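You operate a simulated robot arm through the tools that you are given. There is no shell and no other tool.

You run a simulated robot arm. Do the job below in one go: nothing can be reset, and whatever is moved stays where it is left.

JOB
Turn the white block out from under the hood and lay it on the small black mat.
Fine: switch the hood lamp off before you take the block; draw the yellow bolt to turn the turntable and push it in again. Where these are worked on the way, their far stop is far enough and under half their travel is too little: yellow bolt.

The check looks at the end state, three seconds after you hand in, the way a careful person would. Anything else that was tipped, shoved, dropped, spilled or broken makes it a failure.

ROBOT AND FRAMES
A 7-joint arm with a two-finger parallel gripper, fixed in place. Base frame: the origin is at the foot of the arm, x ahead of it, y to its left, z up; the work surface is at about z = 0.76. Readings come in m, degrees, newtons and seconds.
Its first joint turns from -149.0 to 149.0 degrees. Payload 3.43 kg.
Tool frame: the origin (TCP) lies between the finger pads and is the grasp point; the fingertips stand 0.03 m ahead of it; z points along the fingers, y is the line along which they close. The gripper opens to 0.094 m. The fingers are 0.028 m wide and 0.01 m thick; the gripper's body (0.05 by 0.096 m) begins 0.055 m behind the TCP.
Orientation is that of the tool frame in the base frame, as [roll, pitch, yaw] about the fixed x, y, z axes, in that order (R = Rz(yaw) Ry(pitch) Rx(roll)). With the fingers straight down and closing along the base's y, the tool's x points along the base's -x, its y along +y and its z along -z.

CONTROLS
- The arm moves only by the tool step_arm. Its argument "moves" is a list of rows, each a list of 3 entries, a list of its own where there are three numbers: the shift along the base's x, y, z in m, then the turn, a rotation vector about the base's x, y, z in degrees, then the gripper command, from -1 (fully open) to 1 (shut), values between in proportion. In form: [[[x, y, z], [ax, ay, az], gripper], ...]. A call has 1 to 20 rows; each row shifts and turns the commanded pose from where the row before left it. A row lasts 0.2 s, in which the tool goes at most 0.05 m and 8.6 degrees; a call with a longer step from one row to the next is refused whole, and so is a gripper value outside its range. Where a pose cannot be reached the arm comes as near as it can. A force on the tool above 40 N (or 10 N above the force at the start of the call, whichever is more), or a blocked arm, ends the call early, and 0.2 s more pass. Each finger travels about 0.045 m/s and halts on what it meets, pressing with about 38 N; the grip force reading is that of the motor and also rises with nothing between the fingers. The clock runs only during rows and for 0.2 s after the last one: add rows that do not move to give the fingers time. The reply holds the time, the measured pose of the TCP, the force on the tool along the base axes, the opening and the grip force, in the units named above and with some noise, with the torque about the TCP (base axes, N m) and any sound that the robot's microphone picked up.
- Cameras (640 x 400 px; columns grow to the right, rows downward): "scene" is fixed at [0.2205, 0.5001, 1.3693]; the picture's right is [-0.95, -0.32, 0.00], its down [-0.12, 0.34, -0.93] and it looks along [0.30, -0.88, -0.36] (base axes); focal length 339 px, centre (320, 200). "wrist" rides on the gripper at [0.076, 0.014, -0.102] in the tool frame; the picture's right is [-0.18, 0.98, 0.00], its down [-0.75, -0.14, -0.64] and it looks along [-0.63, -0.12, 0.77] (tool axes); focal length 243 px, centre (320, 200). There is no depth. A picture from a camera that has moved, and an enlarged one, comes with that camera's place and axes in the base frame and with its lens.
- capture(camera): a new picture of that camera. It takes no simulated time.
- enlarge(camera, box): a new picture of the part [left, top, right, bottom] of that camera's present view, enlarged. It takes no simulated time.
- sign_off(): hands the job in; it is judged then, once.

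Nothing tells you positions but the pictures and the camera data. Unless the task says otherwise, let go and move clear before handing in.

The tools are called as name(argument=value, ...) on one line, values as JSON. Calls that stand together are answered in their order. step_arm: Moves the arm, as the interface text tells. Its arguments: {"type":"object","properties":{"moves":{"type":"array","items":{"type":"array"}}},"required":["moves"]} The other tools are called the same way: capture (camera) takes a picture; enlarge (camera, box) takes an enlarged picture of a part of a camera's view; sign_off () hands the job in.

At the start:

```text
time: 0.0
eef_pos: [0.5455, -0.5589, 1.0832]
tcp_rot: [-180.0, 0.1, 179.8]
contact_force: [0.5, -0.9, 0.1]
torque: [-0.01, 0.02, -0.01]
gripper_width: 0.0939
grasp_force: 0.1
```

scene: 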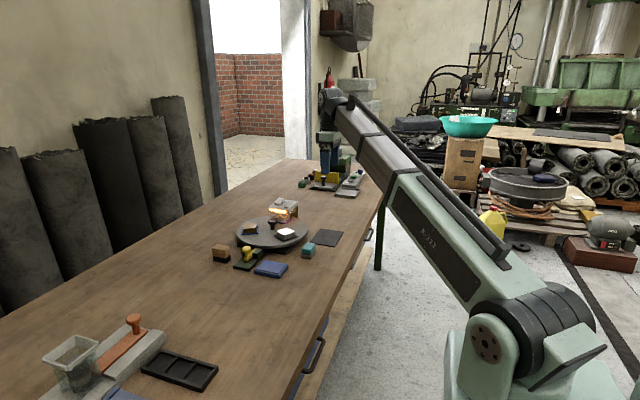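
wrist: 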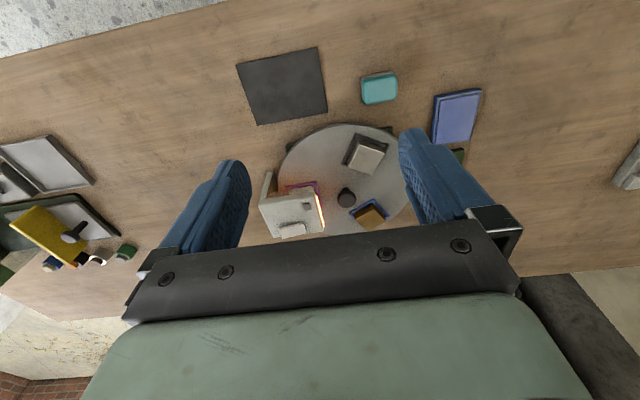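

I see a turntable with a hood (lit by a lamp), some blocks on it, a yellow bolt in front of it and a black mat nearby. I'll look closer before moving anything.

enlarge(camera="scene", box=[200, 180, 360, 280])

enlarge(camera="wrist", box=[220, 40, 500, 250])

enlarge(camera="scene", box=[230, 190, 320, 246])

```text
4.00 times, centred on (280, 230) of scene
camera zoom: at [0.2205, 0.5001, 1.3693], right [-0.95, -0.32, 0.0], down [-0.12, 0.34, -0.93], along [0.3, -0.88, -0.36], focal length 1357 px, centre (480, 80)
```

zoom: 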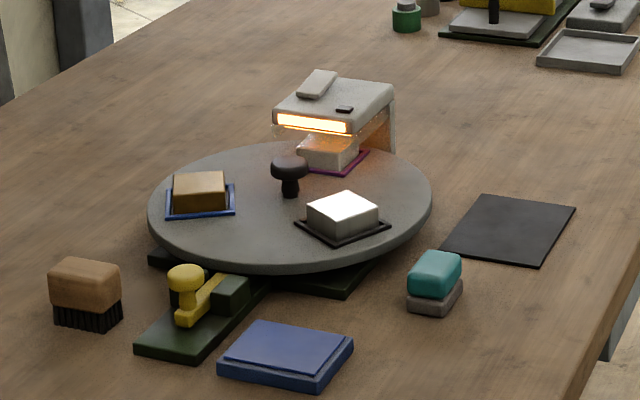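

```text
1.90 times, centred on (360, 145) of wrist
camera zoom: at [0.4705, -0.5452, 1.1867], right [0.19, 0.98, 0.0], down [0.75, -0.14, 0.64], along [0.63, -0.12, -0.77], focal length 462 px, centre (244, 305)
```

zoom: 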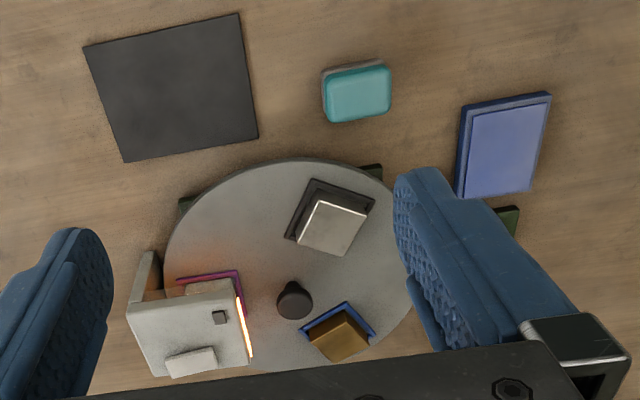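

```text
7.11 times, centred on (275, 218) of scene
camera zoom: at [0.2205, 0.5001, 1.3693], right [-0.95, -0.32, 0.0], down [-0.12, 0.34, -0.93], along [0.3, -0.88, -0.36], focal length 2413 px, centre (640, 72)
```

zoom: 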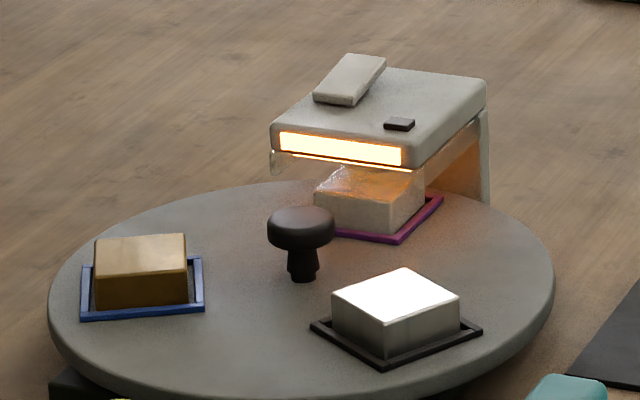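

The hood stands over the far (-y) side of the turntable with a lit lamp. A paddle and a small dark piece sit on its top, a black knob is near the table's centre, and the yellow bolt is on the +y side. I'll move lower for better wrist views before touching anything.

step_arm(moves=[[[0.0, -0.03, -0.03], [0, 0, 0], -1], [[0.0, -0.03, -0.03], [0, 0, 0], -1], [[0.0, -0.02, -0.03], [0, 0, 0], -1], [[0, 0, 0], [0, 0, 0], -1]])

capture(camera="wrist")

enlarge(camera="wrist", box=[220, 80, 460, 230])

```text
time: 1.0
eef_pos: [0.5467, -0.6388, 0.9922]
tcp_rot: [-179.8, 0.0, 179.9]
contact_force: [-0.4, -0.3, -0.1]
torque: [0.01, 0.01, 0.01]
gripper_width: 0.0941
grasp_force: 0.1
```

```text
taken
camera wrist: at [0.4708, -0.6245, 1.0956], right [0.19, 0.98, 0.0], down [0.75, -0.14, 0.64], along [0.63, -0.12, -0.77], focal length 243 px, centre (320, 200)
```

wrist: 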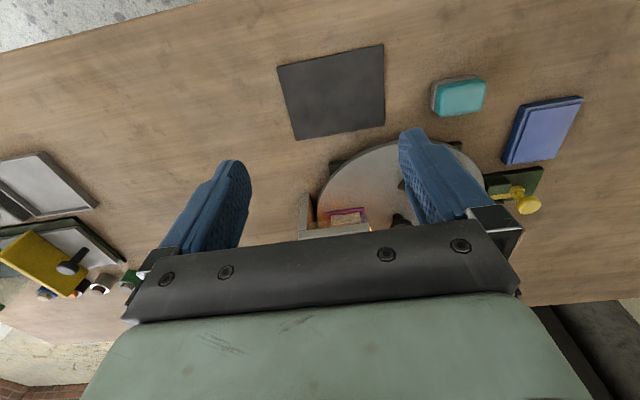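

```text
2.67 times, centred on (340, 155) of wrist
camera zoom: at [0.4708, -0.6245, 1.0956], right [0.19, 0.98, 0.0], down [0.75, -0.14, 0.64], along [0.63, -0.12, -0.77], focal length 647 px, centre (267, 320)
```

zoom: 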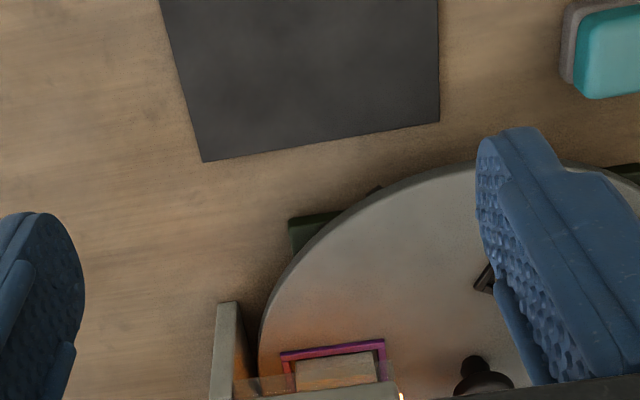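

The wrist camera's lower half is hidden by the gripper, so I need to sit further forward and higher to see the hood. I'll move up and forward.

step_arm(moves=[[[0.03, 0.0, 0.04], [0, 0, 0], -1], [[0.03, 0.0, 0.03], [0, 0, 0], -1], [[0.03, 0.0, 0.0], [0, 0, 0], -1], [[0, 0, 0], [0, 0, 0], -1]])

capture(camera="wrist")

enlarge(camera="wrist", box=[240, 100, 432, 220])

```text
time: 2.0
eef_pos: [0.6345, -0.6406, 1.0635]
tcp_rot: [180.0, -0.1, 179.9]
contact_force: [-0.5, -0.9, -0.8]
torque: [-0.01, -0.01, -0.01]
gripper_width: 0.094
grasp_force: 0.0
```

```text
taken
camera wrist: at [0.5599, -0.6255, 1.1672], right [0.19, 0.98, 0.0], down [0.75, -0.14, 0.64], along [0.63, -0.12, -0.77], focal length 243 px, centre (320, 200)
```

wrist: 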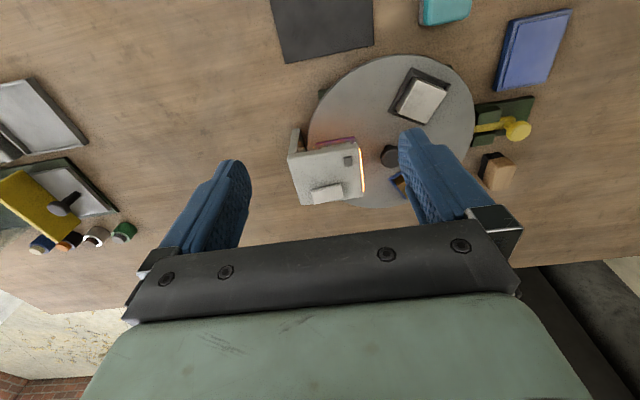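

```text
3.33 times, centred on (336, 160) of wrist
camera zoom: at [0.5599, -0.6255, 1.1672], right [0.19, 0.98, 0.0], down [0.75, -0.14, 0.64], along [0.63, -0.12, -0.77], focal length 809 px, centre (267, 333)
```

zoom: 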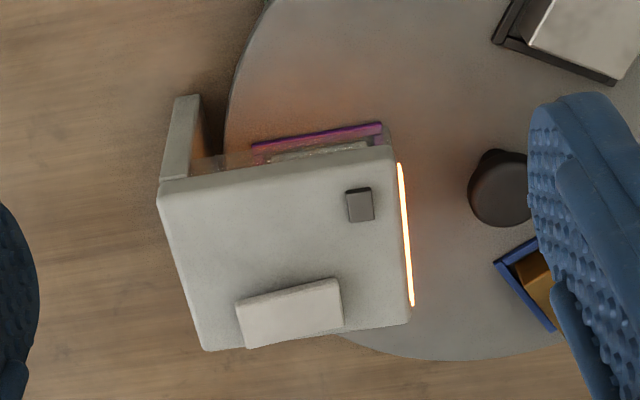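

enlarge(camera="wrist", box=[280, 120, 376, 216])

enlarge(camera="scene", box=[264, 192, 304, 228])

enlarge(camera="scene", box=[228, 225, 308, 285])

enlarge(camera="wrist", box=[440, 80, 560, 200])

```text
4.17 times, centred on (328, 168) of wrist
camera zoom: at [0.5599, -0.6255, 1.1672], right [0.19, 0.98, 0.0], down [0.75, -0.14, 0.64], along [0.63, -0.12, -0.77], focal length 1011 px, centre (287, 333)
```

zoom: 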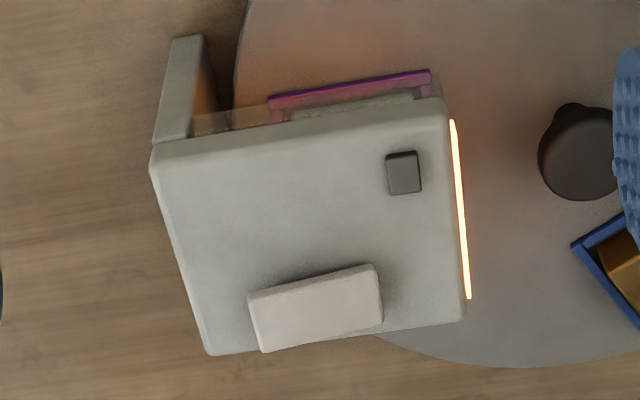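

```text
11.11 times, centred on (284, 210) of scene
camera zoom: at [0.2205, 0.5001, 1.3693], right [-0.95, -0.32, 0.0], down [-0.12, 0.34, -0.93], along [0.3, -0.88, -0.36], focal length 3770 px, centre (720, 89)
```

zoom: 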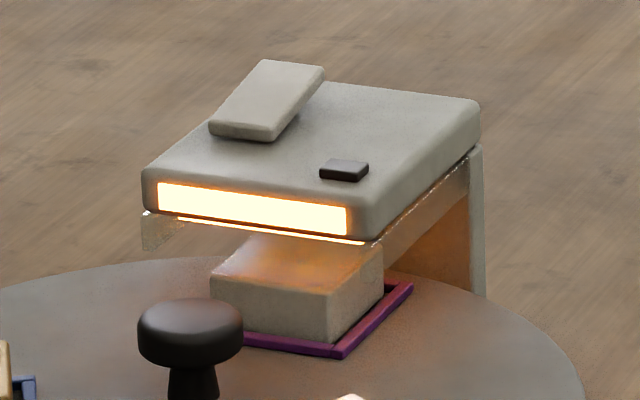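

```text
6.67 times, centred on (268, 255) of scene
camera zoom: at [0.2205, 0.5001, 1.3693], right [-0.95, -0.32, 0.0], down [-0.12, 0.34, -0.93], along [0.3, -0.88, -0.36], focal length 2262 px, centre (667, -167)
```

zoom: 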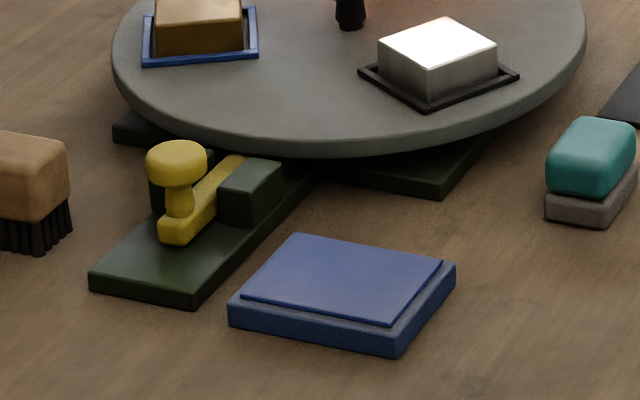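

```text
3.33 times, centred on (500, 140) of wrist
camera zoom: at [0.5599, -0.6255, 1.1672], right [0.19, 0.98, 0.0], down [0.75, -0.14, 0.64], along [0.63, -0.12, -0.77], focal length 809 px, centre (-280, 400)
```

zoom: 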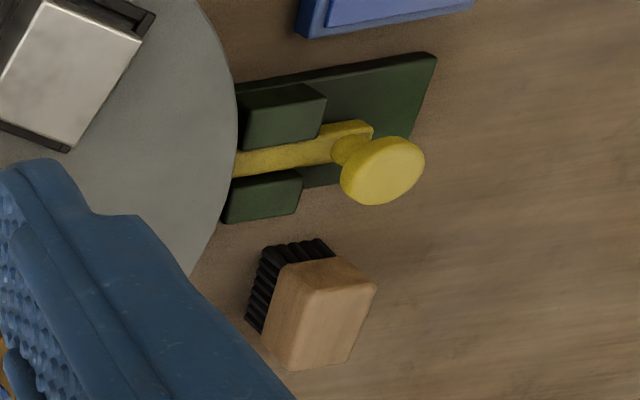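

The hood top works out at about x 0.72–0.82, y -0.70 to -0.605, z about 0.86. The knob is about (0.768, -0.55) and the bolt knob about (0.767, -0.356). Next I'll zoom on the rocker, the skirt under the hood, and the block heights.

enlarge(camera="scene", box=[272, 193, 292, 205.5])

enlarge(camera="scene", box=[268, 208, 304, 230])

enlarge(camera="scene", box=[236, 214, 316, 254])

```text
16.00 times, centred on (282, 199) of scene
camera zoom: at [0.2205, 0.5001, 1.3693], right [-0.95, -0.32, 0.0], down [-0.12, 0.34, -0.93], along [0.3, -0.88, -0.36], focal length 5429 px, centre (928, 212)
```

zoom: 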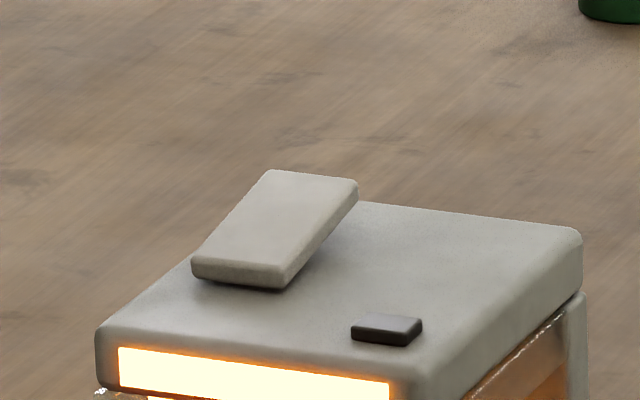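

```text
16.00 times, centred on (286, 219) of scene
camera zoom: at [0.2205, 0.5001, 1.3693], right [-0.95, -0.32, 0.0], down [-0.12, 0.34, -0.93], along [0.3, -0.88, -0.36], focal length 5429 px, centre (864, -104)
```

zoom: 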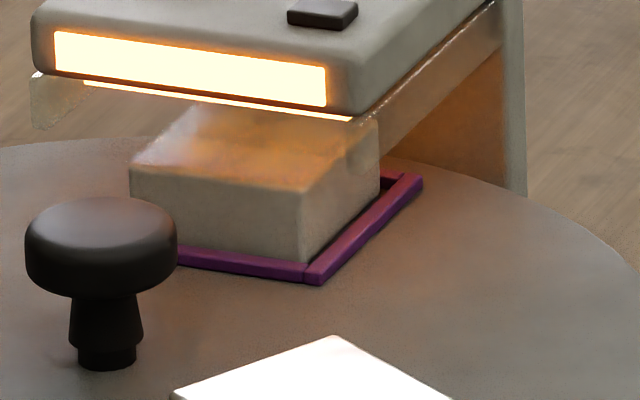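

```text
8.00 times, centred on (276, 234) of scene
camera zoom: at [0.2205, 0.5001, 1.3693], right [-0.95, -0.32, 0.0], down [-0.12, 0.34, -0.93], along [0.3, -0.88, -0.36], focal length 2714 px, centre (672, -72)
```

zoom: 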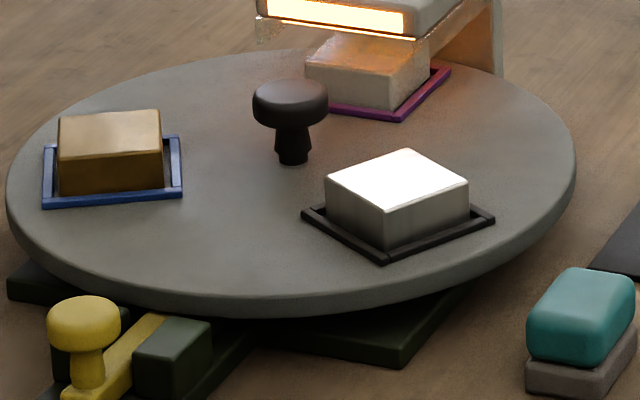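

The rocker on the hood has its -y end raised by about 6 mm; that end is at about (0.79, -0.675). It is beyond straight-down reach, so I'll tilt the fingers outward, close them, and look again from there.

step_arm(moves=[[[0.0, 0.02, 0.0], [-4.87, -5.7, 0], 1], [[0.0, 0.02, 0.0], [-4.87, -5.7, 0], 1], [[0.0, 0.0, 0.0], [-4.87, -5.7, 0], 1], [[0.0, 0.0, 0.0], [-4.87, -5.7, 0], 1], [[0, 0, 0], [0, 0, 0], 1], [[0, 0, 0], [0, 0, 0], 1], [[0, 0, 0], [0, 0, 0], 1]])

capture(camera="wrist")

enlarge(camera="wrist", box=[220, 0, 412, 120])

```text
time: 3.6
eef_pos: [0.6366, -0.6002, 1.0639]
tcp_rot: [-159.4, 22.4, -176.0]
contact_force: [0.3, 0.8, -0.2]
torque: [-0.01, -0.01, 0.01]
gripper_width: 0.0
grasp_force: 33.0
```

```text
taken
camera wrist: at [0.5283, -0.5578, 1.1195], right [0.24, 0.94, -0.25], down [0.44, 0.12, 0.89], along [0.87, -0.32, -0.39], focal length 243 px, centre (320, 200)
```

wrist: 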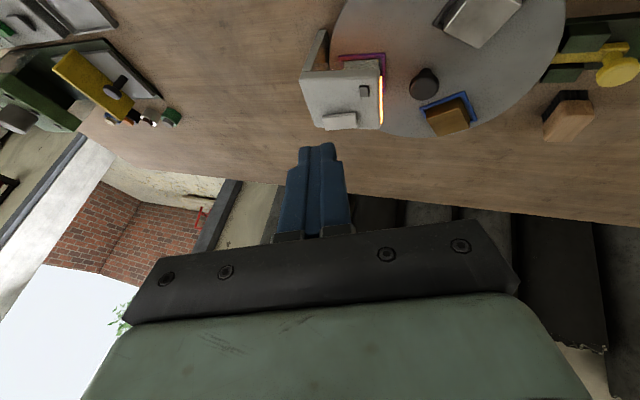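

```text
3.33 times, centred on (316, 60) of wrist
camera zoom: at [0.5283, -0.5578, 1.1195], right [0.24, 0.94, -0.25], down [0.44, 0.12, 0.89], along [0.87, -0.32, -0.39], focal length 809 px, centre (333, 667)
```

zoom: 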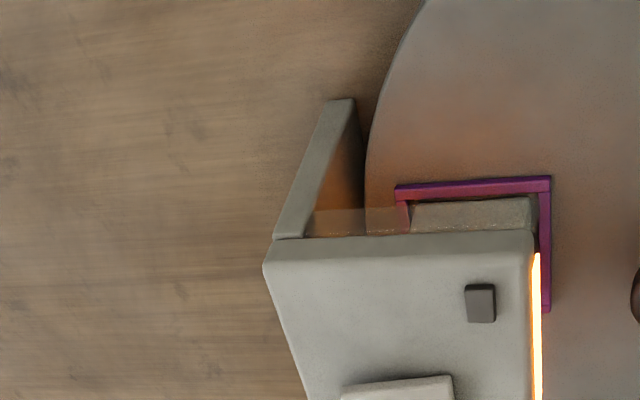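

Tilting works and the closed fingertips are now visible. I'll go above the rocker's raised (-y) end at a safe height and check with the cameras.

step_arm(moves=[[[0.038, -0.018, 0], [0, 0, 0], 1], [[0.038, -0.018, 0], [0, 0, 0], 1], [[0.038, -0.018, 0], [0, 0, 0], 1], [[0.039, -0.0195, 0], [0, 0, 0], 1], [[0, 0, -0.04], [0, 0, 0], 1], [[0, 0, -0.04], [0, 0, 0], 1], [[0, 0, -0.02], [0, 0, 0], 1], [[0, 0, 0], [0, 0, 0], 1]])

capture(camera="wrist")

enlarge(camera="scene", box=[252, 170, 316, 210])

enlarge(camera="wrist", box=[240, 20, 432, 180])

```text
time: 5.4
eef_pos: [0.7906, -0.6734, 0.964]
tcp_rot: [-159.4, 22.5, -176.0]
contact_force: [-0.4, -0.6, 0.0]
torque: [0.0, -0.01, 0.02]
gripper_width: 0.0
grasp_force: 33.0
```

```text
taken
camera wrist: at [0.6818, -0.6307, 1.0194], right [0.24, 0.94, -0.25], down [0.44, 0.12, 0.89], along [0.87, -0.32, -0.39], focal length 243 px, centre (320, 200)
```

wrist: 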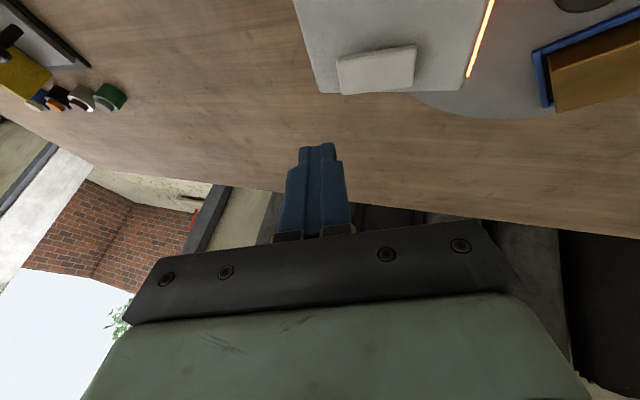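

```text
10.00 times, centred on (284, 190) of scene
camera zoom: at [0.2205, 0.5001, 1.3693], right [-0.95, -0.32, 0.0], down [-0.12, 0.34, -0.93], along [0.3, -0.88, -0.36], focal length 3393 px, centre (680, 300)
```

zoom: 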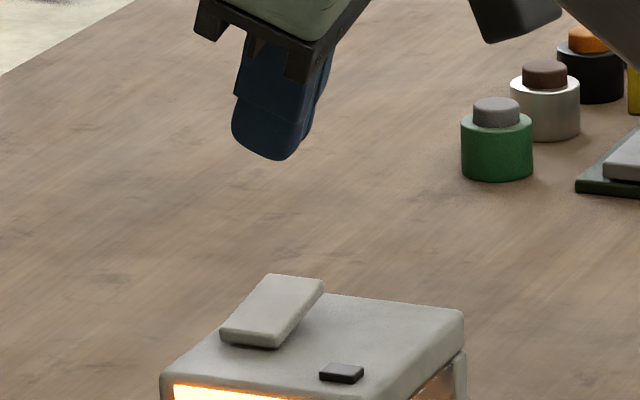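

```text
2.50 times, centred on (336, 100) of wrist
camera zoom: at [0.6818, -0.6307, 1.0194], right [0.24, 0.94, -0.25], down [0.44, 0.12, 0.89], along [0.87, -0.32, -0.39], focal length 606 px, centre (280, 450)
```

zoom: 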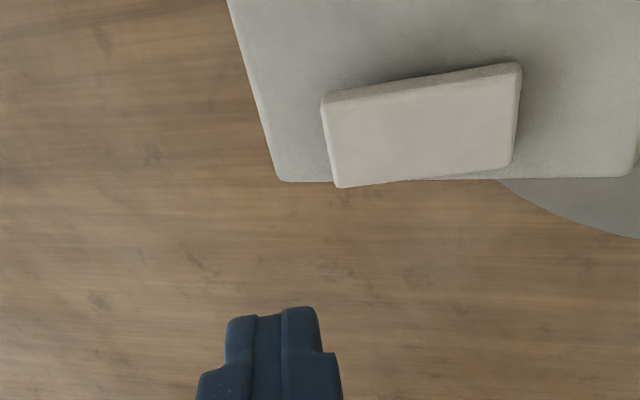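

The rocker's -y end is at about (0.794, -0.68) with its top at z about 0.876, and the fingertips are nearly above it. I'll shift slightly and come down onto that end in small steps.

step_arm(moves=[[[-0.003, 0.004, -0.02], [0, 0, 0], 1], [[0, 0, -0.02], [0, 0, 0], 1], [[0, 0, -0.005], [0, 0, 0], 1], [[0, 0, -0.004], [0, 0, 0], 1], [[0, 0, -0.004], [0, 0, 0], 1], [[0, 0, -0.004], [0, 0, 0], 1]])

enlarge(camera="scene", box=[252, 180, 316, 220])

capture(camera="wrist")

```text
time: 6.8
eef_pos: [0.7857, -0.6693, 0.909]
tcp_rot: [-159.2, 22.6, -175.9]
contact_force: [-0.4, 1.1, 23.4]
torque: [0.0, 0.07, 0.0]
gripper_width: 0.0001
grasp_force: 33.1
heard: click
```

```text
10.00 times, centred on (284, 200) of scene
camera zoom: at [0.2205, 0.5001, 1.3693], right [-0.95, -0.32, 0.0], down [-0.12, 0.34, -0.93], along [0.3, -0.88, -0.36], focal length 3393 px, centre (680, 200)
```

zoom: 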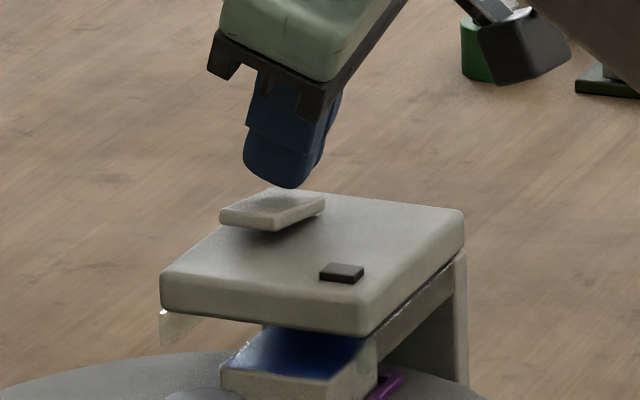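

```text
taken
camera wrist: at [0.6776, -0.6273, 0.9652], right [0.24, 0.94, -0.25], down [0.44, 0.13, 0.89], along [0.87, -0.32, -0.38], focal length 243 px, centre (320, 200)
```

wrist: 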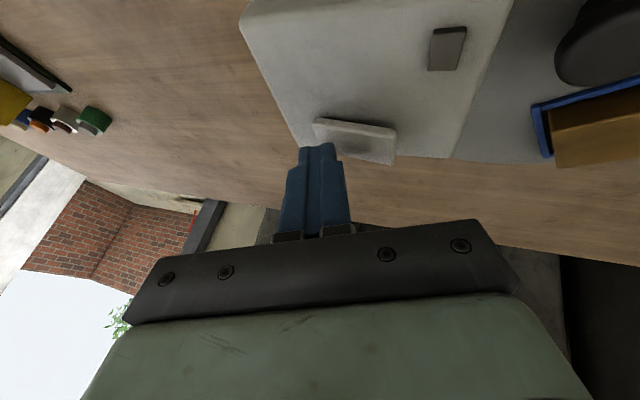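

A click sounded and the lamp is off, with the rocker tipped. I'll lift clear and check that it stays off, and look at the block's real colour.

step_arm(moves=[[[0, 0, 0.02], [0, 0, 0], 1], [[0, 0, 0.04], [0, 0, 0], 1], [[-0.02, 0.02, 0.04], [0, 0, 0], 1], [[-0.03, 0.03, 0], [0, 0, 0], 1], [[0, 0, 0], [0, 0, 0], 1]])

enlarge(camera="scene", box=[228, 190, 324, 250])

enlarge(camera="scene", box=[264, 195, 304, 230])

capture(camera="wrist")

```text
time: 8.0
eef_pos: [0.7354, -0.6194, 1.0053]
tcp_rot: [-159.5, 22.3, -176.0]
contact_force: [-0.3, 1.0, -0.2]
torque: [-0.04, 0.02, 0.03]
gripper_width: 0.0001
grasp_force: 32.6
```

```text
6.67 times, centred on (276, 220) of scene
camera zoom: at [0.2205, 0.5001, 1.3693], right [-0.95, -0.32, 0.0], down [-0.12, 0.34, -0.93], along [0.3, -0.88, -0.36], focal length 2262 px, centre (613, 67)
```

zoom: 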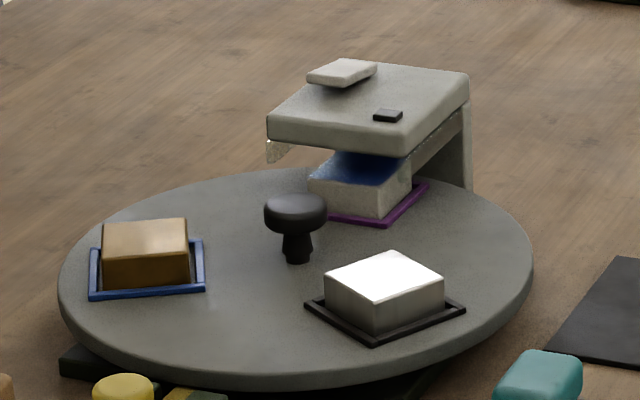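

```text
11.43 times, centred on (284, 212) of scene
camera zoom: at [0.2205, 0.5001, 1.3693], right [-0.95, -0.32, 0.0], down [-0.12, 0.34, -0.93], along [0.3, -0.88, -0.36], focal length 3878 px, centre (731, 57)
```

zoom: 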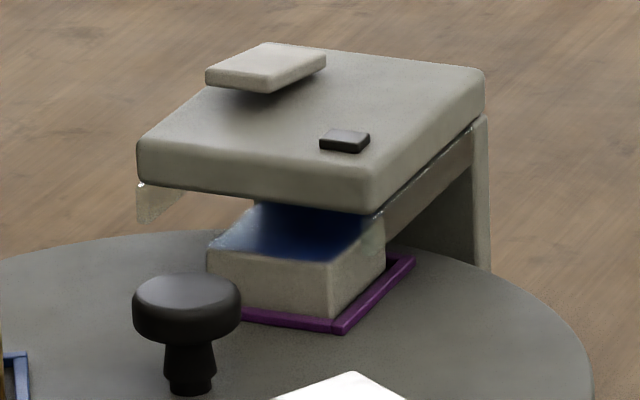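

```text
taken
camera wrist: at [0.6281, -0.5775, 1.0616], right [0.24, 0.94, -0.25], down [0.44, 0.12, 0.89], along [0.87, -0.32, -0.39], focal length 243 px, centre (320, 200)
```

wrist: 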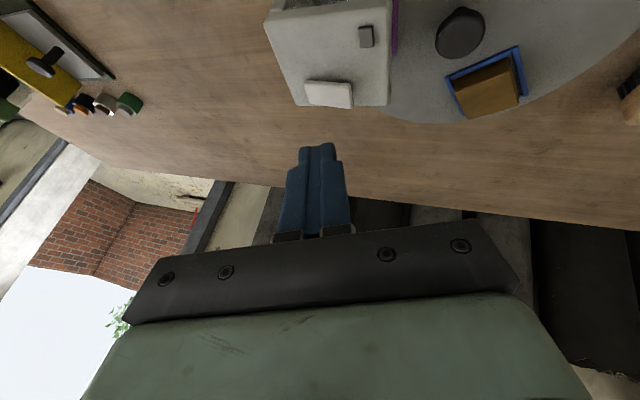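

The lamp stays off, and the hood block is off-white in a purple tray. Now I'll straighten the tool and go view the bolt from above.

step_arm(moves=[[[-0.015, 0.035, 0], [4.87, 5.7, 0], -0.28], [[-0.015, 0.04, 0], [4.87, 5.7, 0], -0.28], [[-0.015, 0.04, 0], [4.87, 5.7, 0], -0.28], [[-0.015, 0.04, 0], [4.87, 5.7, 0], -0.28], [[0, 0.04, 0], [0, 0, 0], -0.28], [[0, 0.04, -0.02], [0, 0, 0], -0.28], [[0, 0.03, -0.02], [0, 0, 0], -0.28], [[0, 0, 0], [0, 0, 0], -0.28]])

capture(camera="wrist")

enlarge(camera="wrist", box=[200, 60, 440, 240])

```text
time: 9.8
eef_pos: [0.6774, -0.353, 0.9666]
tcp_rot: [179.9, 0.1, 179.9]
contact_force: [0.0, -0.1, 0.5]
torque: [0.01, -0.04, -0.02]
gripper_width: 0.0602
grasp_force: 0.1
```

```text
taken
camera wrist: at [0.6011, -0.3389, 1.0692], right [0.19, 0.98, 0.0], down [0.75, -0.14, 0.64], along [0.63, -0.12, -0.77], focal length 243 px, centre (320, 200)
```

wrist: 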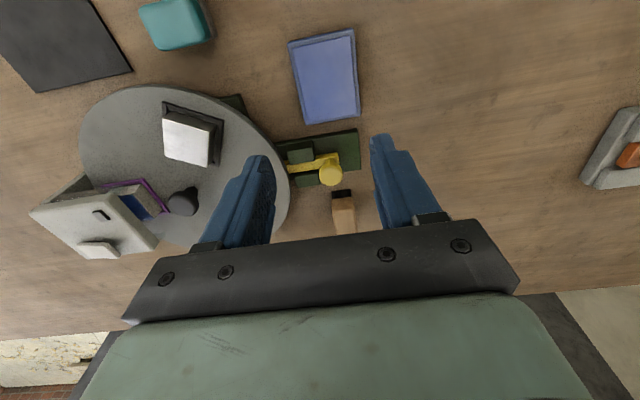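

```text
2.22 times, centred on (320, 150) of wrist
camera zoom: at [0.6011, -0.3389, 1.0692], right [0.19, 0.98, 0.0], down [0.75, -0.14, 0.64], along [0.63, -0.12, -0.77], focal length 539 px, centre (320, 311)
```

zoom: 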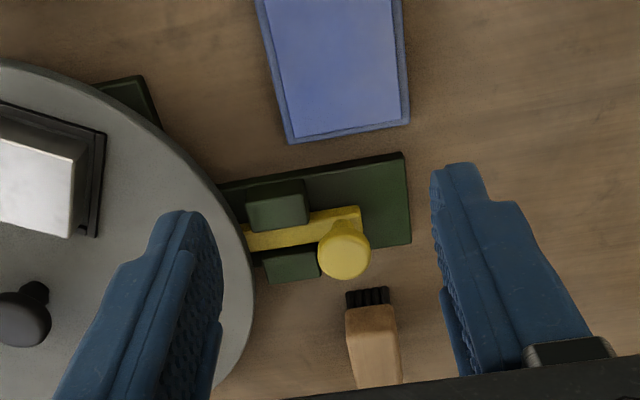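

The bolt's round head is at about (0.770, -0.357) with its top at z about 0.816. I'll lower with the fingers straddling it along y, fingertips above the green guide blocks.

step_arm(moves=[[[0.046, -0.002, 0], [0, 0, 0], -0.28], [[0.0465, -0.002, 0], [0, 0, 0], -0.28], [[0, 0, -0.035], [0, 0, 0], -0.28], [[0, 0, -0.035], [0, 0, 0], -0.28], [[0, 0, -0.03], [0, 0, 0], -0.28], [[0, 0, 0], [0, 0, 0], -0.28]])

enlarge(camera="scene", box=[220, 205, 316, 275])

capture(camera="wrist")

```text
time: 11.2
eef_pos: [0.7686, -0.3579, 0.8659]
tcp_rot: [179.9, 0.0, 180.0]
contact_force: [0.0, 0.1, -0.6]
torque: [0.01, -0.01, 0.01]
gripper_width: 0.0598
grasp_force: 0.1
```

```text
5.71 times, centred on (268, 240) of scene
camera zoom: at [0.2205, 0.5001, 1.3693], right [-0.95, -0.32, 0.0], down [-0.12, 0.34, -0.93], along [0.3, -0.88, -0.36], focal length 1939 px, centre (617, -29)
```

zoom: 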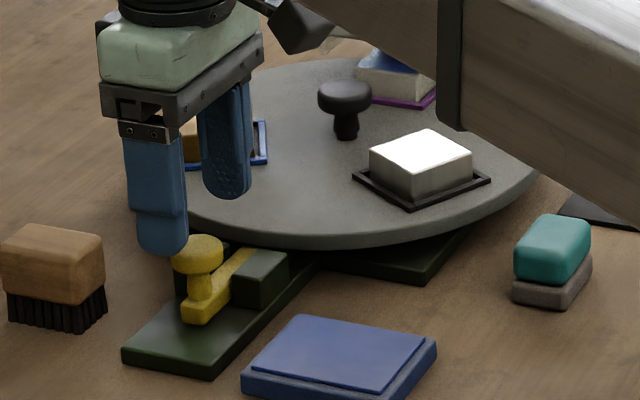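

```text
taken
camera wrist: at [0.6927, -0.3436, 0.9685], right [0.19, 0.98, 0.0], down [0.75, -0.14, 0.64], along [0.63, -0.12, -0.77], focal length 243 px, centre (320, 200)
```

wrist: 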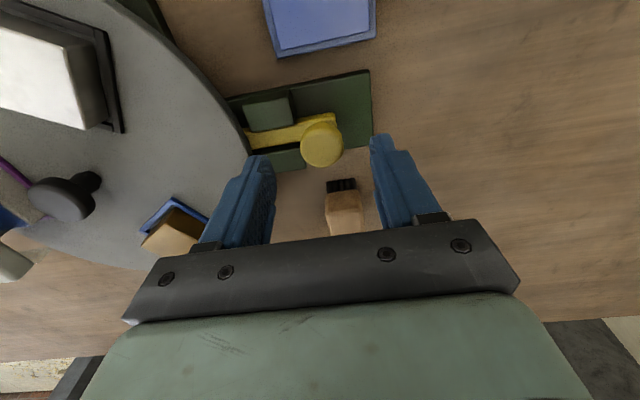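

The fingers are well centred around the bolt head. I'll lower to grip height and close.

step_arm(moves=[[[0.001, 0, -0.02], [0, 0, 0], -0.28], [[0, 0, -0.015], [0, 0, 0], -0.28], [[0, 0, 0], [0, 0, 0], 1], [[0, 0, 0], [0, 0, 0], 1], [[0, 0, 0], [0, 0, 0], 1], [[0, 0, 0], [0, 0, 0], 1]])

enlarge(camera="scene", box=[220, 205, 316, 275])

```text
time: 12.6
eef_pos: [0.7695, -0.3576, 0.8302]
tcp_rot: [180.0, 0.0, 179.9]
contact_force: [-0.6, 4.1, -1.4]
torque: [0.1, -0.05, 0.03]
gripper_width: 0.0289
grasp_force: 44.6
```

```text
5.71 times, centred on (268, 240) of scene
camera zoom: at [0.2205, 0.5001, 1.3693], right [-0.95, -0.32, 0.0], down [-0.12, 0.34, -0.93], along [0.3, -0.88, -0.36], focal length 1939 px, centre (617, -29)
```

zoom: 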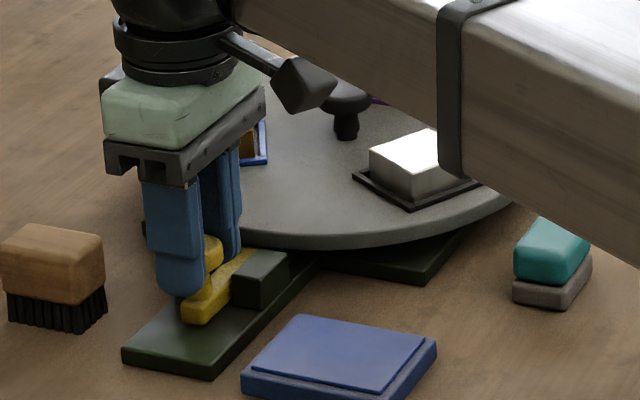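

The head is gripped (29 mm). Now I'll draw the bolt along +y in small steps until it stops.

step_arm(moves=[[[0, 0.005, 0], [0, 0, 0], 1], [[0, 0.005, 0], [0, 0, 0], 1], [[0, 0.005, 0], [0, 0, 0], 1], [[0, 0, 0], [0, 0, 0], 1]])

enlarge(camera="scene", box=[220, 205, 316, 275])

```text
time: 13.6
eef_pos: [0.7695, -0.3427, 0.8305]
tcp_rot: [180.0, 0.0, 179.9]
contact_force: [-2.9, -0.7, -1.8]
torque: [-0.03, -0.04, -0.07]
gripper_width: 0.0289
grasp_force: 44.6
```

```text
5.71 times, centred on (268, 240) of scene
camera zoom: at [0.2205, 0.5001, 1.3693], right [-0.95, -0.32, 0.0], down [-0.12, 0.34, -0.93], along [0.3, -0.88, -0.36], focal length 1939 px, centre (617, -29)
```

zoom: 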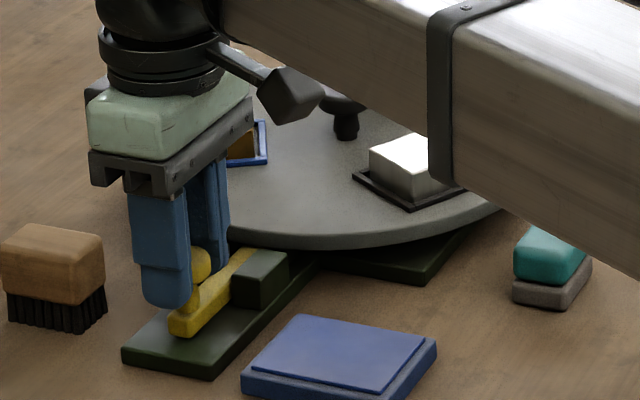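

It is sliding easily; it has moved 15 mm so far. I'll continue until the stop.

step_arm(moves=[[[0, 0.004, 0], [0, 0, 0], 1], [[0, 0.004, 0], [0, 0, 0], 1], [[0, 0.004, 0], [0, 0, 0], 1], [[0, 0.004, 0], [0, 0, 0], 1], [[0, 0, 0], [0, 0, 0], 1]])

enlarge(camera="scene", box=[220, 205, 316, 275])

```text
time: 14.8
eef_pos: [0.7679, -0.329, 0.8297]
tcp_rot: [-179.9, -0.1, 180.0]
contact_force: [-11.1, -15.3, -8.7]
torque: [-0.33, 0.31, 0.02]
gripper_width: 0.0289
grasp_force: 45.1
```

```text
5.71 times, centred on (268, 240) of scene
camera zoom: at [0.2205, 0.5001, 1.3693], right [-0.95, -0.32, 0.0], down [-0.12, 0.34, -0.93], along [0.3, -0.88, -0.36], focal length 1939 px, centre (617, -29)
```

zoom: 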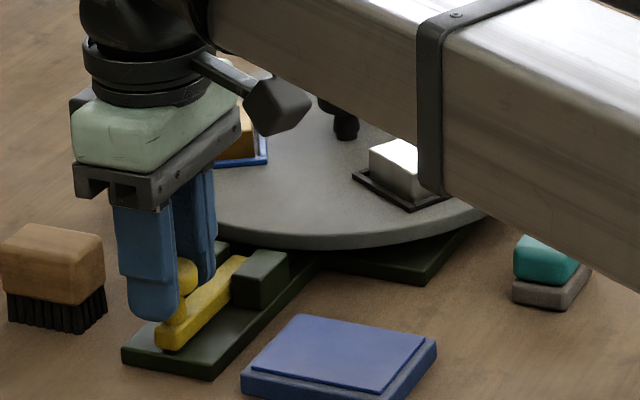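

The bolt has met its far stop (about 28 mm of travel, 15 N resisting). I'll relax, release, lift clear and check that it stays drawn.

step_arm(moves=[[[0, -0.0015, 0], [0, 0, 0], 1], [[0, 0, 0], [0, 0, 0], -0.28], [[0, 0, 0], [0, 0, 0], -0.28], [[0, 0, 0], [0, 0, 0], -0.28], [[0, 0, 0.02], [0, 0, 0], -0.28], [[0, 0, 0.04], [0, 0, 0], -0.28], [[0, 0, 0.04], [0, 0, 0], -0.28], [[-0.03, 0, 0.03], [0, 0, 0], -0.28], [[-0.03, 0, 0], [0, 0, 0], -0.28], [[0, 0, 0], [0, 0, 0], -0.28]])

capture(camera="wrist")

enlarge(camera="scene", box=[220, 205, 316, 275])

enlarge(camera="wrist", box=[200, 60, 440, 240])

```text
time: 17.0
eef_pos: [0.7091, -0.329, 0.961]
tcp_rot: [-180.0, -0.1, 179.9]
contact_force: [-0.7, -0.2, 0.2]
torque: [-0.03, -0.01, 0.02]
gripper_width: 0.0602
grasp_force: 0.1
```

```text
taken
camera wrist: at [0.6333, -0.3147, 1.0646], right [0.19, 0.98, 0.0], down [0.75, -0.14, 0.64], along [0.63, -0.12, -0.77], focal length 243 px, centre (320, 200)
```

wrist: 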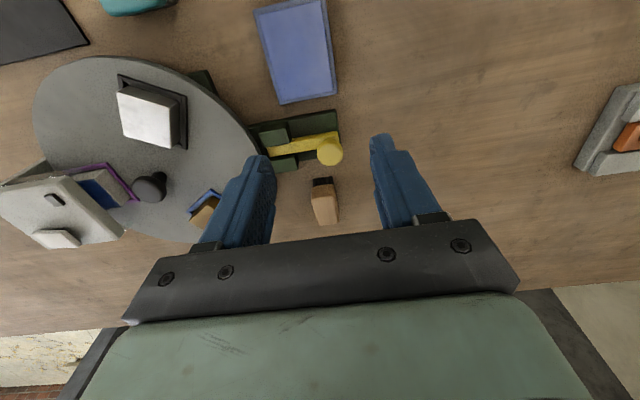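

```text
5.71 times, centred on (268, 240) of scene
camera zoom: at [0.2205, 0.5001, 1.3693], right [-0.95, -0.32, 0.0], down [-0.12, 0.34, -0.93], along [0.3, -0.88, -0.36], focal length 1939 px, centre (617, -29)
```

zoom: 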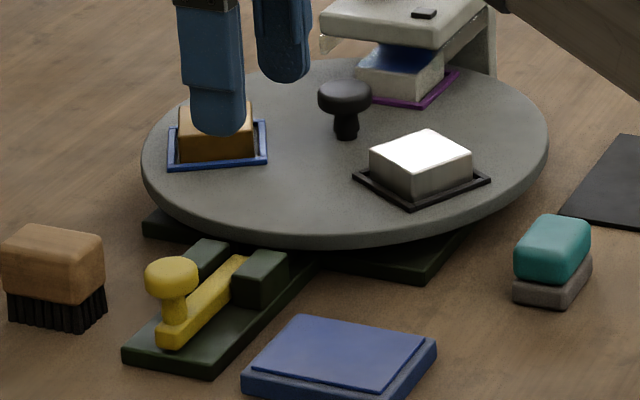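

```text
2.22 times, centred on (320, 150) of wrist
camera zoom: at [0.6333, -0.3147, 1.0646], right [0.19, 0.98, 0.0], down [0.75, -0.14, 0.64], along [0.63, -0.12, -0.77], focal length 539 px, centre (320, 311)
```

zoom: 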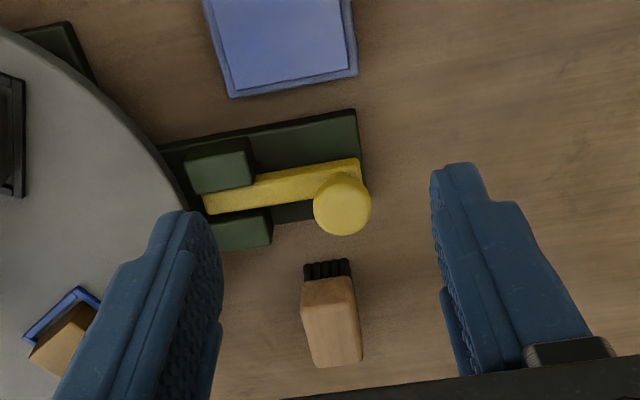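

The bolt stays drawn and is clear of the disc. Next I'll go over to the centre knob and measure it before gripping.

step_arm(moves=[[[-0.01, -0.045, 0.01], [0, 0, 0], -0.28], [[-0.01, -0.045, 0], [0, 0, 0], -0.28], [[-0.01, -0.045, 0], [0, 0, 0], -0.28], [[-0.01, -0.045, 0], [0, 0, 0], -0.28], [[0, -0.035, 0], [0, 0, 0], -0.28], [[0, 0, 0], [0, 0, 0], -0.28]])

capture(camera="wrist")

enlarge(camera="wrist", box=[200, 40, 440, 220])

```text
time: 18.4
eef_pos: [0.6689, -0.5429, 0.971]
tcp_rot: [179.9, 0.1, 179.9]
contact_force: [-0.2, -0.2, 0.4]
torque: [0.0, -0.01, -0.02]
gripper_width: 0.0602
grasp_force: 0.0
```

```text
taken
camera wrist: at [0.5934, -0.5293, 1.0743], right [0.19, 0.98, 0.0], down [0.75, -0.14, 0.64], along [0.63, -0.12, -0.77], focal length 243 px, centre (320, 200)
```

wrist: 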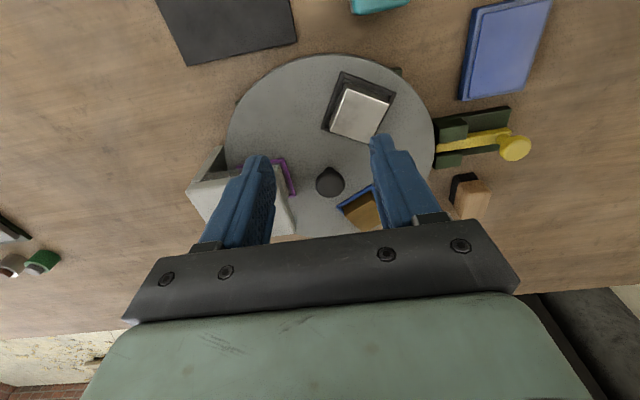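

```text
2.22 times, centred on (320, 130) of wrist
camera zoom: at [0.5934, -0.5293, 1.0743], right [0.19, 0.98, 0.0], down [0.75, -0.14, 0.64], along [0.63, -0.12, -0.77], focal length 539 px, centre (320, 356)
```

zoom: 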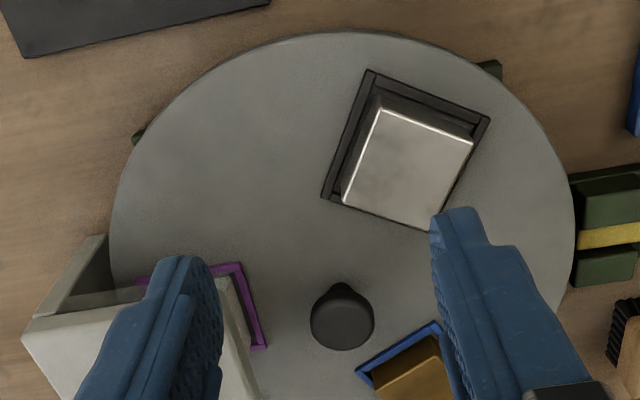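

The knob is at about (0.771, -0.5505), top z about 0.833. I'll move above it and pre-rotate the gripper by +60° so there is room to turn the table by -120° (bringing the block to the side near the mat).

step_arm(moves=[[[0.035, -0.003, 0], [0, 0, 0], -0.28], [[0.035, -0.003, 0], [0, 0, 7.5], -0.28], [[0.032, -0.0015, 0], [0, 0, 7.5], -0.28], [[0, 0, 0], [0, 0, 7.5], -0.28], [[0, 0, 0], [0, 0, 7.5], -0.28], [[0, 0, 0], [0, 0, 7.5], -0.28], [[0, 0, 0], [0, 0, 7.5], -0.28], [[0, 0, 0], [0, 0, 7.5], -0.28], [[0, 0, 0], [0, 0, 7.5], -0.28], [[0, 0, 0], [0, 0, 0], -0.28]])

capture(camera="wrist")

capture(camera="scene")

```text
time: 20.6
eef_pos: [0.7721, -0.5514, 0.9705]
tcp_rot: [-180.0, 0.0, -120.0]
contact_force: [-0.3, -0.6, 0.7]
torque: [0.0, 0.0, -0.03]
gripper_width: 0.0605
grasp_force: 0.1
```

```text
taken
camera wrist: at [0.7218, -0.61, 1.0746], right [-0.76, 0.65, 0.0], down [0.5, 0.58, 0.64], along [0.42, 0.49, -0.77], focal length 243 px, centre (320, 200)
```

wrist: 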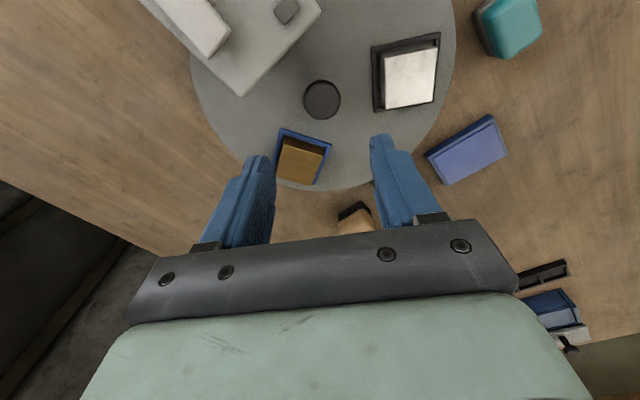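

```text
taken
```

scene: 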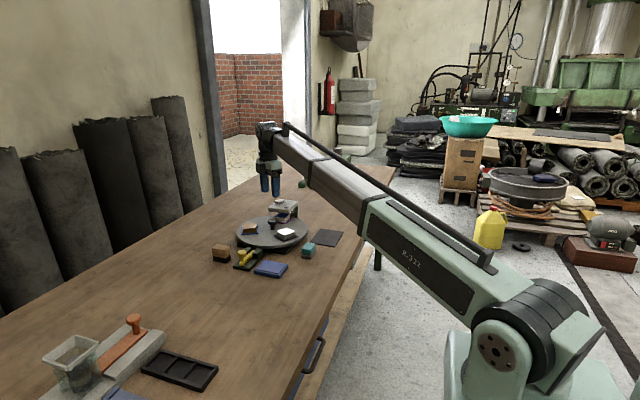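

The view confirms the knob at about (0.770, -0.5515), right under the gripper. I'll lower onto the knob's head and grip it.

step_arm(moves=[[[-0.0015, 0, -0.04], [0, 0, 0], -0.28], [[0, 0, -0.04], [0, 0, 0], -0.28], [[0, 0, -0.03], [0, 0, 0], -0.28], [[0, 0, -0.018], [0, 0, 0], -0.28], [[0, 0, 0], [0, 0, 0], -0.28]])

capture(camera="wrist")

enlarge(camera="scene", box=[228, 180, 324, 250])

```text
time: 21.8
eef_pos: [0.7702, -0.5523, 0.8431]
tcp_rot: [-180.0, -0.1, -120.0]
contact_force: [-1.4, 1.0, 0.3]
torque: [0.01, 0.0, 0.01]
gripper_width: 0.06
grasp_force: 0.1
```

```text
taken
camera wrist: at [0.7201, -0.6103, 0.9463], right [-0.76, 0.65, 0.0], down [0.5, 0.58, 0.64], along [0.42, 0.49, -0.77], focal length 243 px, centre (320, 200)
```

wrist: 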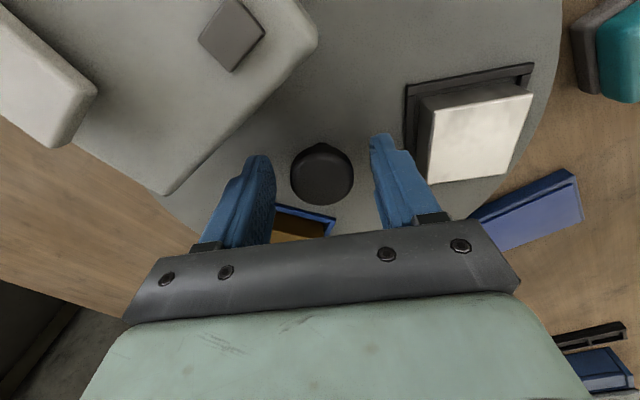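

```text
5.71 times, centred on (276, 215) of scene
camera zoom: at [0.2205, 0.5001, 1.3693], right [-0.95, -0.32, 0.0], down [-0.12, 0.34, -0.93], along [0.3, -0.88, -0.36], focal length 1939 px, centre (571, 114)
```

zoom: 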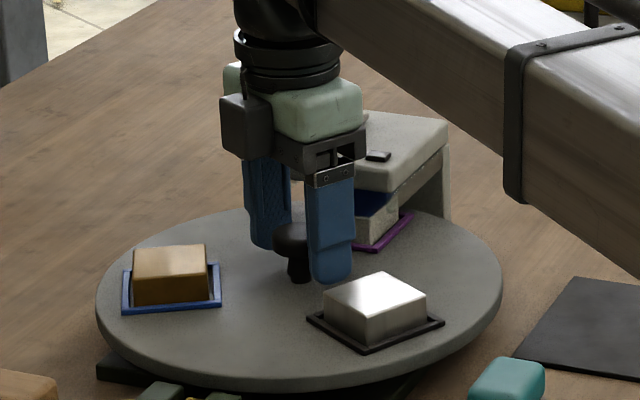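

step_arm(moves=[[[0, 0, 0], [0, 0, 0], 1], [[0, 0, 0], [0, 0, 0], 1], [[0, 0, 0], [0, 0, 0], 1], [[0, 0, 0], [0, 0, 0], 1], [[0, 0, 0], [0, 0, 0], 1]])

```text
time: 23.0
eef_pos: [0.7691, -0.5508, 0.8422]
tcp_rot: [179.9, 0.0, -120.1]
contact_force: [-8.1, 4.8, -3.2]
torque: [0.07, 0.15, 0.02]
gripper_width: 0.0354
grasp_force: 44.8
```

The knob is gripped (35 mm). I'll ease the sideways load with a small shift, then try a first small turn of -10°.

step_arm(moves=[[[-0.001, 0.0006, 0], [0, 0, 0], 1], [[0, 0, 0], [0, 0, -3], 1], [[0, 0, 0], [0, 0, -4], 1], [[0, 0, 0], [0, 0, -4], 1], [[0, 0, 0], [0, 0, 0], 1]])

enlarge(camera="scene", box=[228, 180, 324, 250])

```text
time: 24.2
eef_pos: [0.7682, -0.5508, 0.842]
tcp_rot: [179.9, -0.1, -131.1]
contact_force: [-0.8, -0.8, -6.0]
torque: [-0.09, -0.13, -0.06]
gripper_width: 0.0353
grasp_force: 44.9
```

```text
5.71 times, centred on (276, 215) of scene
camera zoom: at [0.2205, 0.5001, 1.3693], right [-0.95, -0.32, 0.0], down [-0.12, 0.34, -0.93], along [0.3, -0.88, -0.36], focal length 1939 px, centre (571, 114)
```

zoom: 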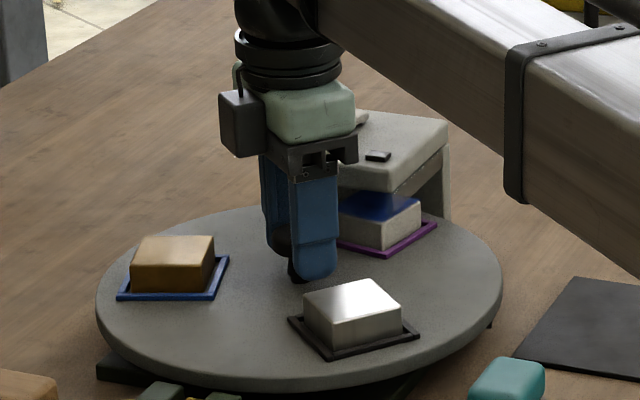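

The table turns with the knob. I'll continue in stages, watching the skirt clearance.

step_arm(moves=[[[0, 0, 0], [0, 0, -5], 1], [[0, 0, 0], [0, 0, -5], 1], [[0, 0, 0], [0, 0, -5], 1], [[0, 0, 0], [0, 0, -5], 1], [[0, 0, 0], [0, 0, -5], 1], [[0, 0, 0], [0, 0, -4], 1], [[0, 0, 0], [0, 0, 0], 1]])

enlarge(camera="scene", box=[228, 180, 324, 250])

capture(camera="wrist")

```text
time: 25.8
eef_pos: [0.7687, -0.5499, 0.8426]
tcp_rot: [180.0, 0.0, -160.1]
contact_force: [-4.1, -0.5, -5.0]
torque: [0.02, 0.13, 0.01]
gripper_width: 0.0355
grasp_force: 44.8
```

```text
5.71 times, centred on (276, 215) of scene
camera zoom: at [0.2205, 0.5001, 1.3693], right [-0.95, -0.32, 0.0], down [-0.12, 0.34, -0.93], along [0.3, -0.88, -0.36], focal length 1939 px, centre (571, 114)
```

zoom: 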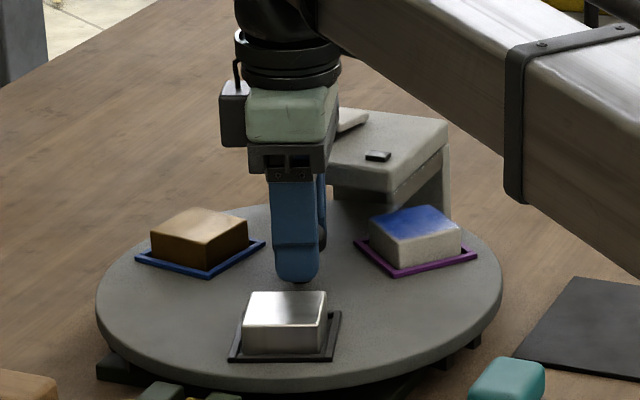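

```text
taken
camera wrist: at [0.6929, -0.5629, 0.9466], right [-0.16, 0.99, 0.0], down [0.76, 0.12, 0.64], along [0.63, 0.1, -0.77], focal length 243 px, centre (320, 200)
```

wrist: 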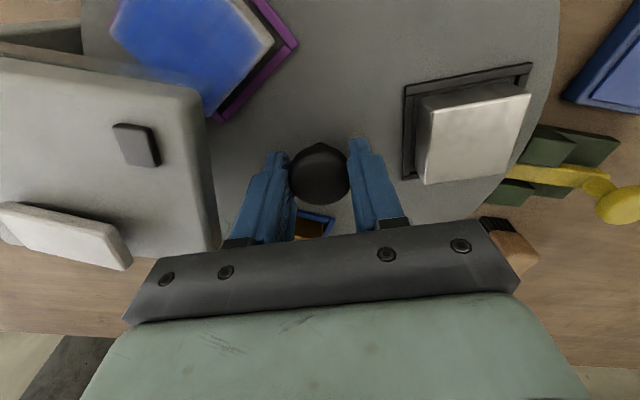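

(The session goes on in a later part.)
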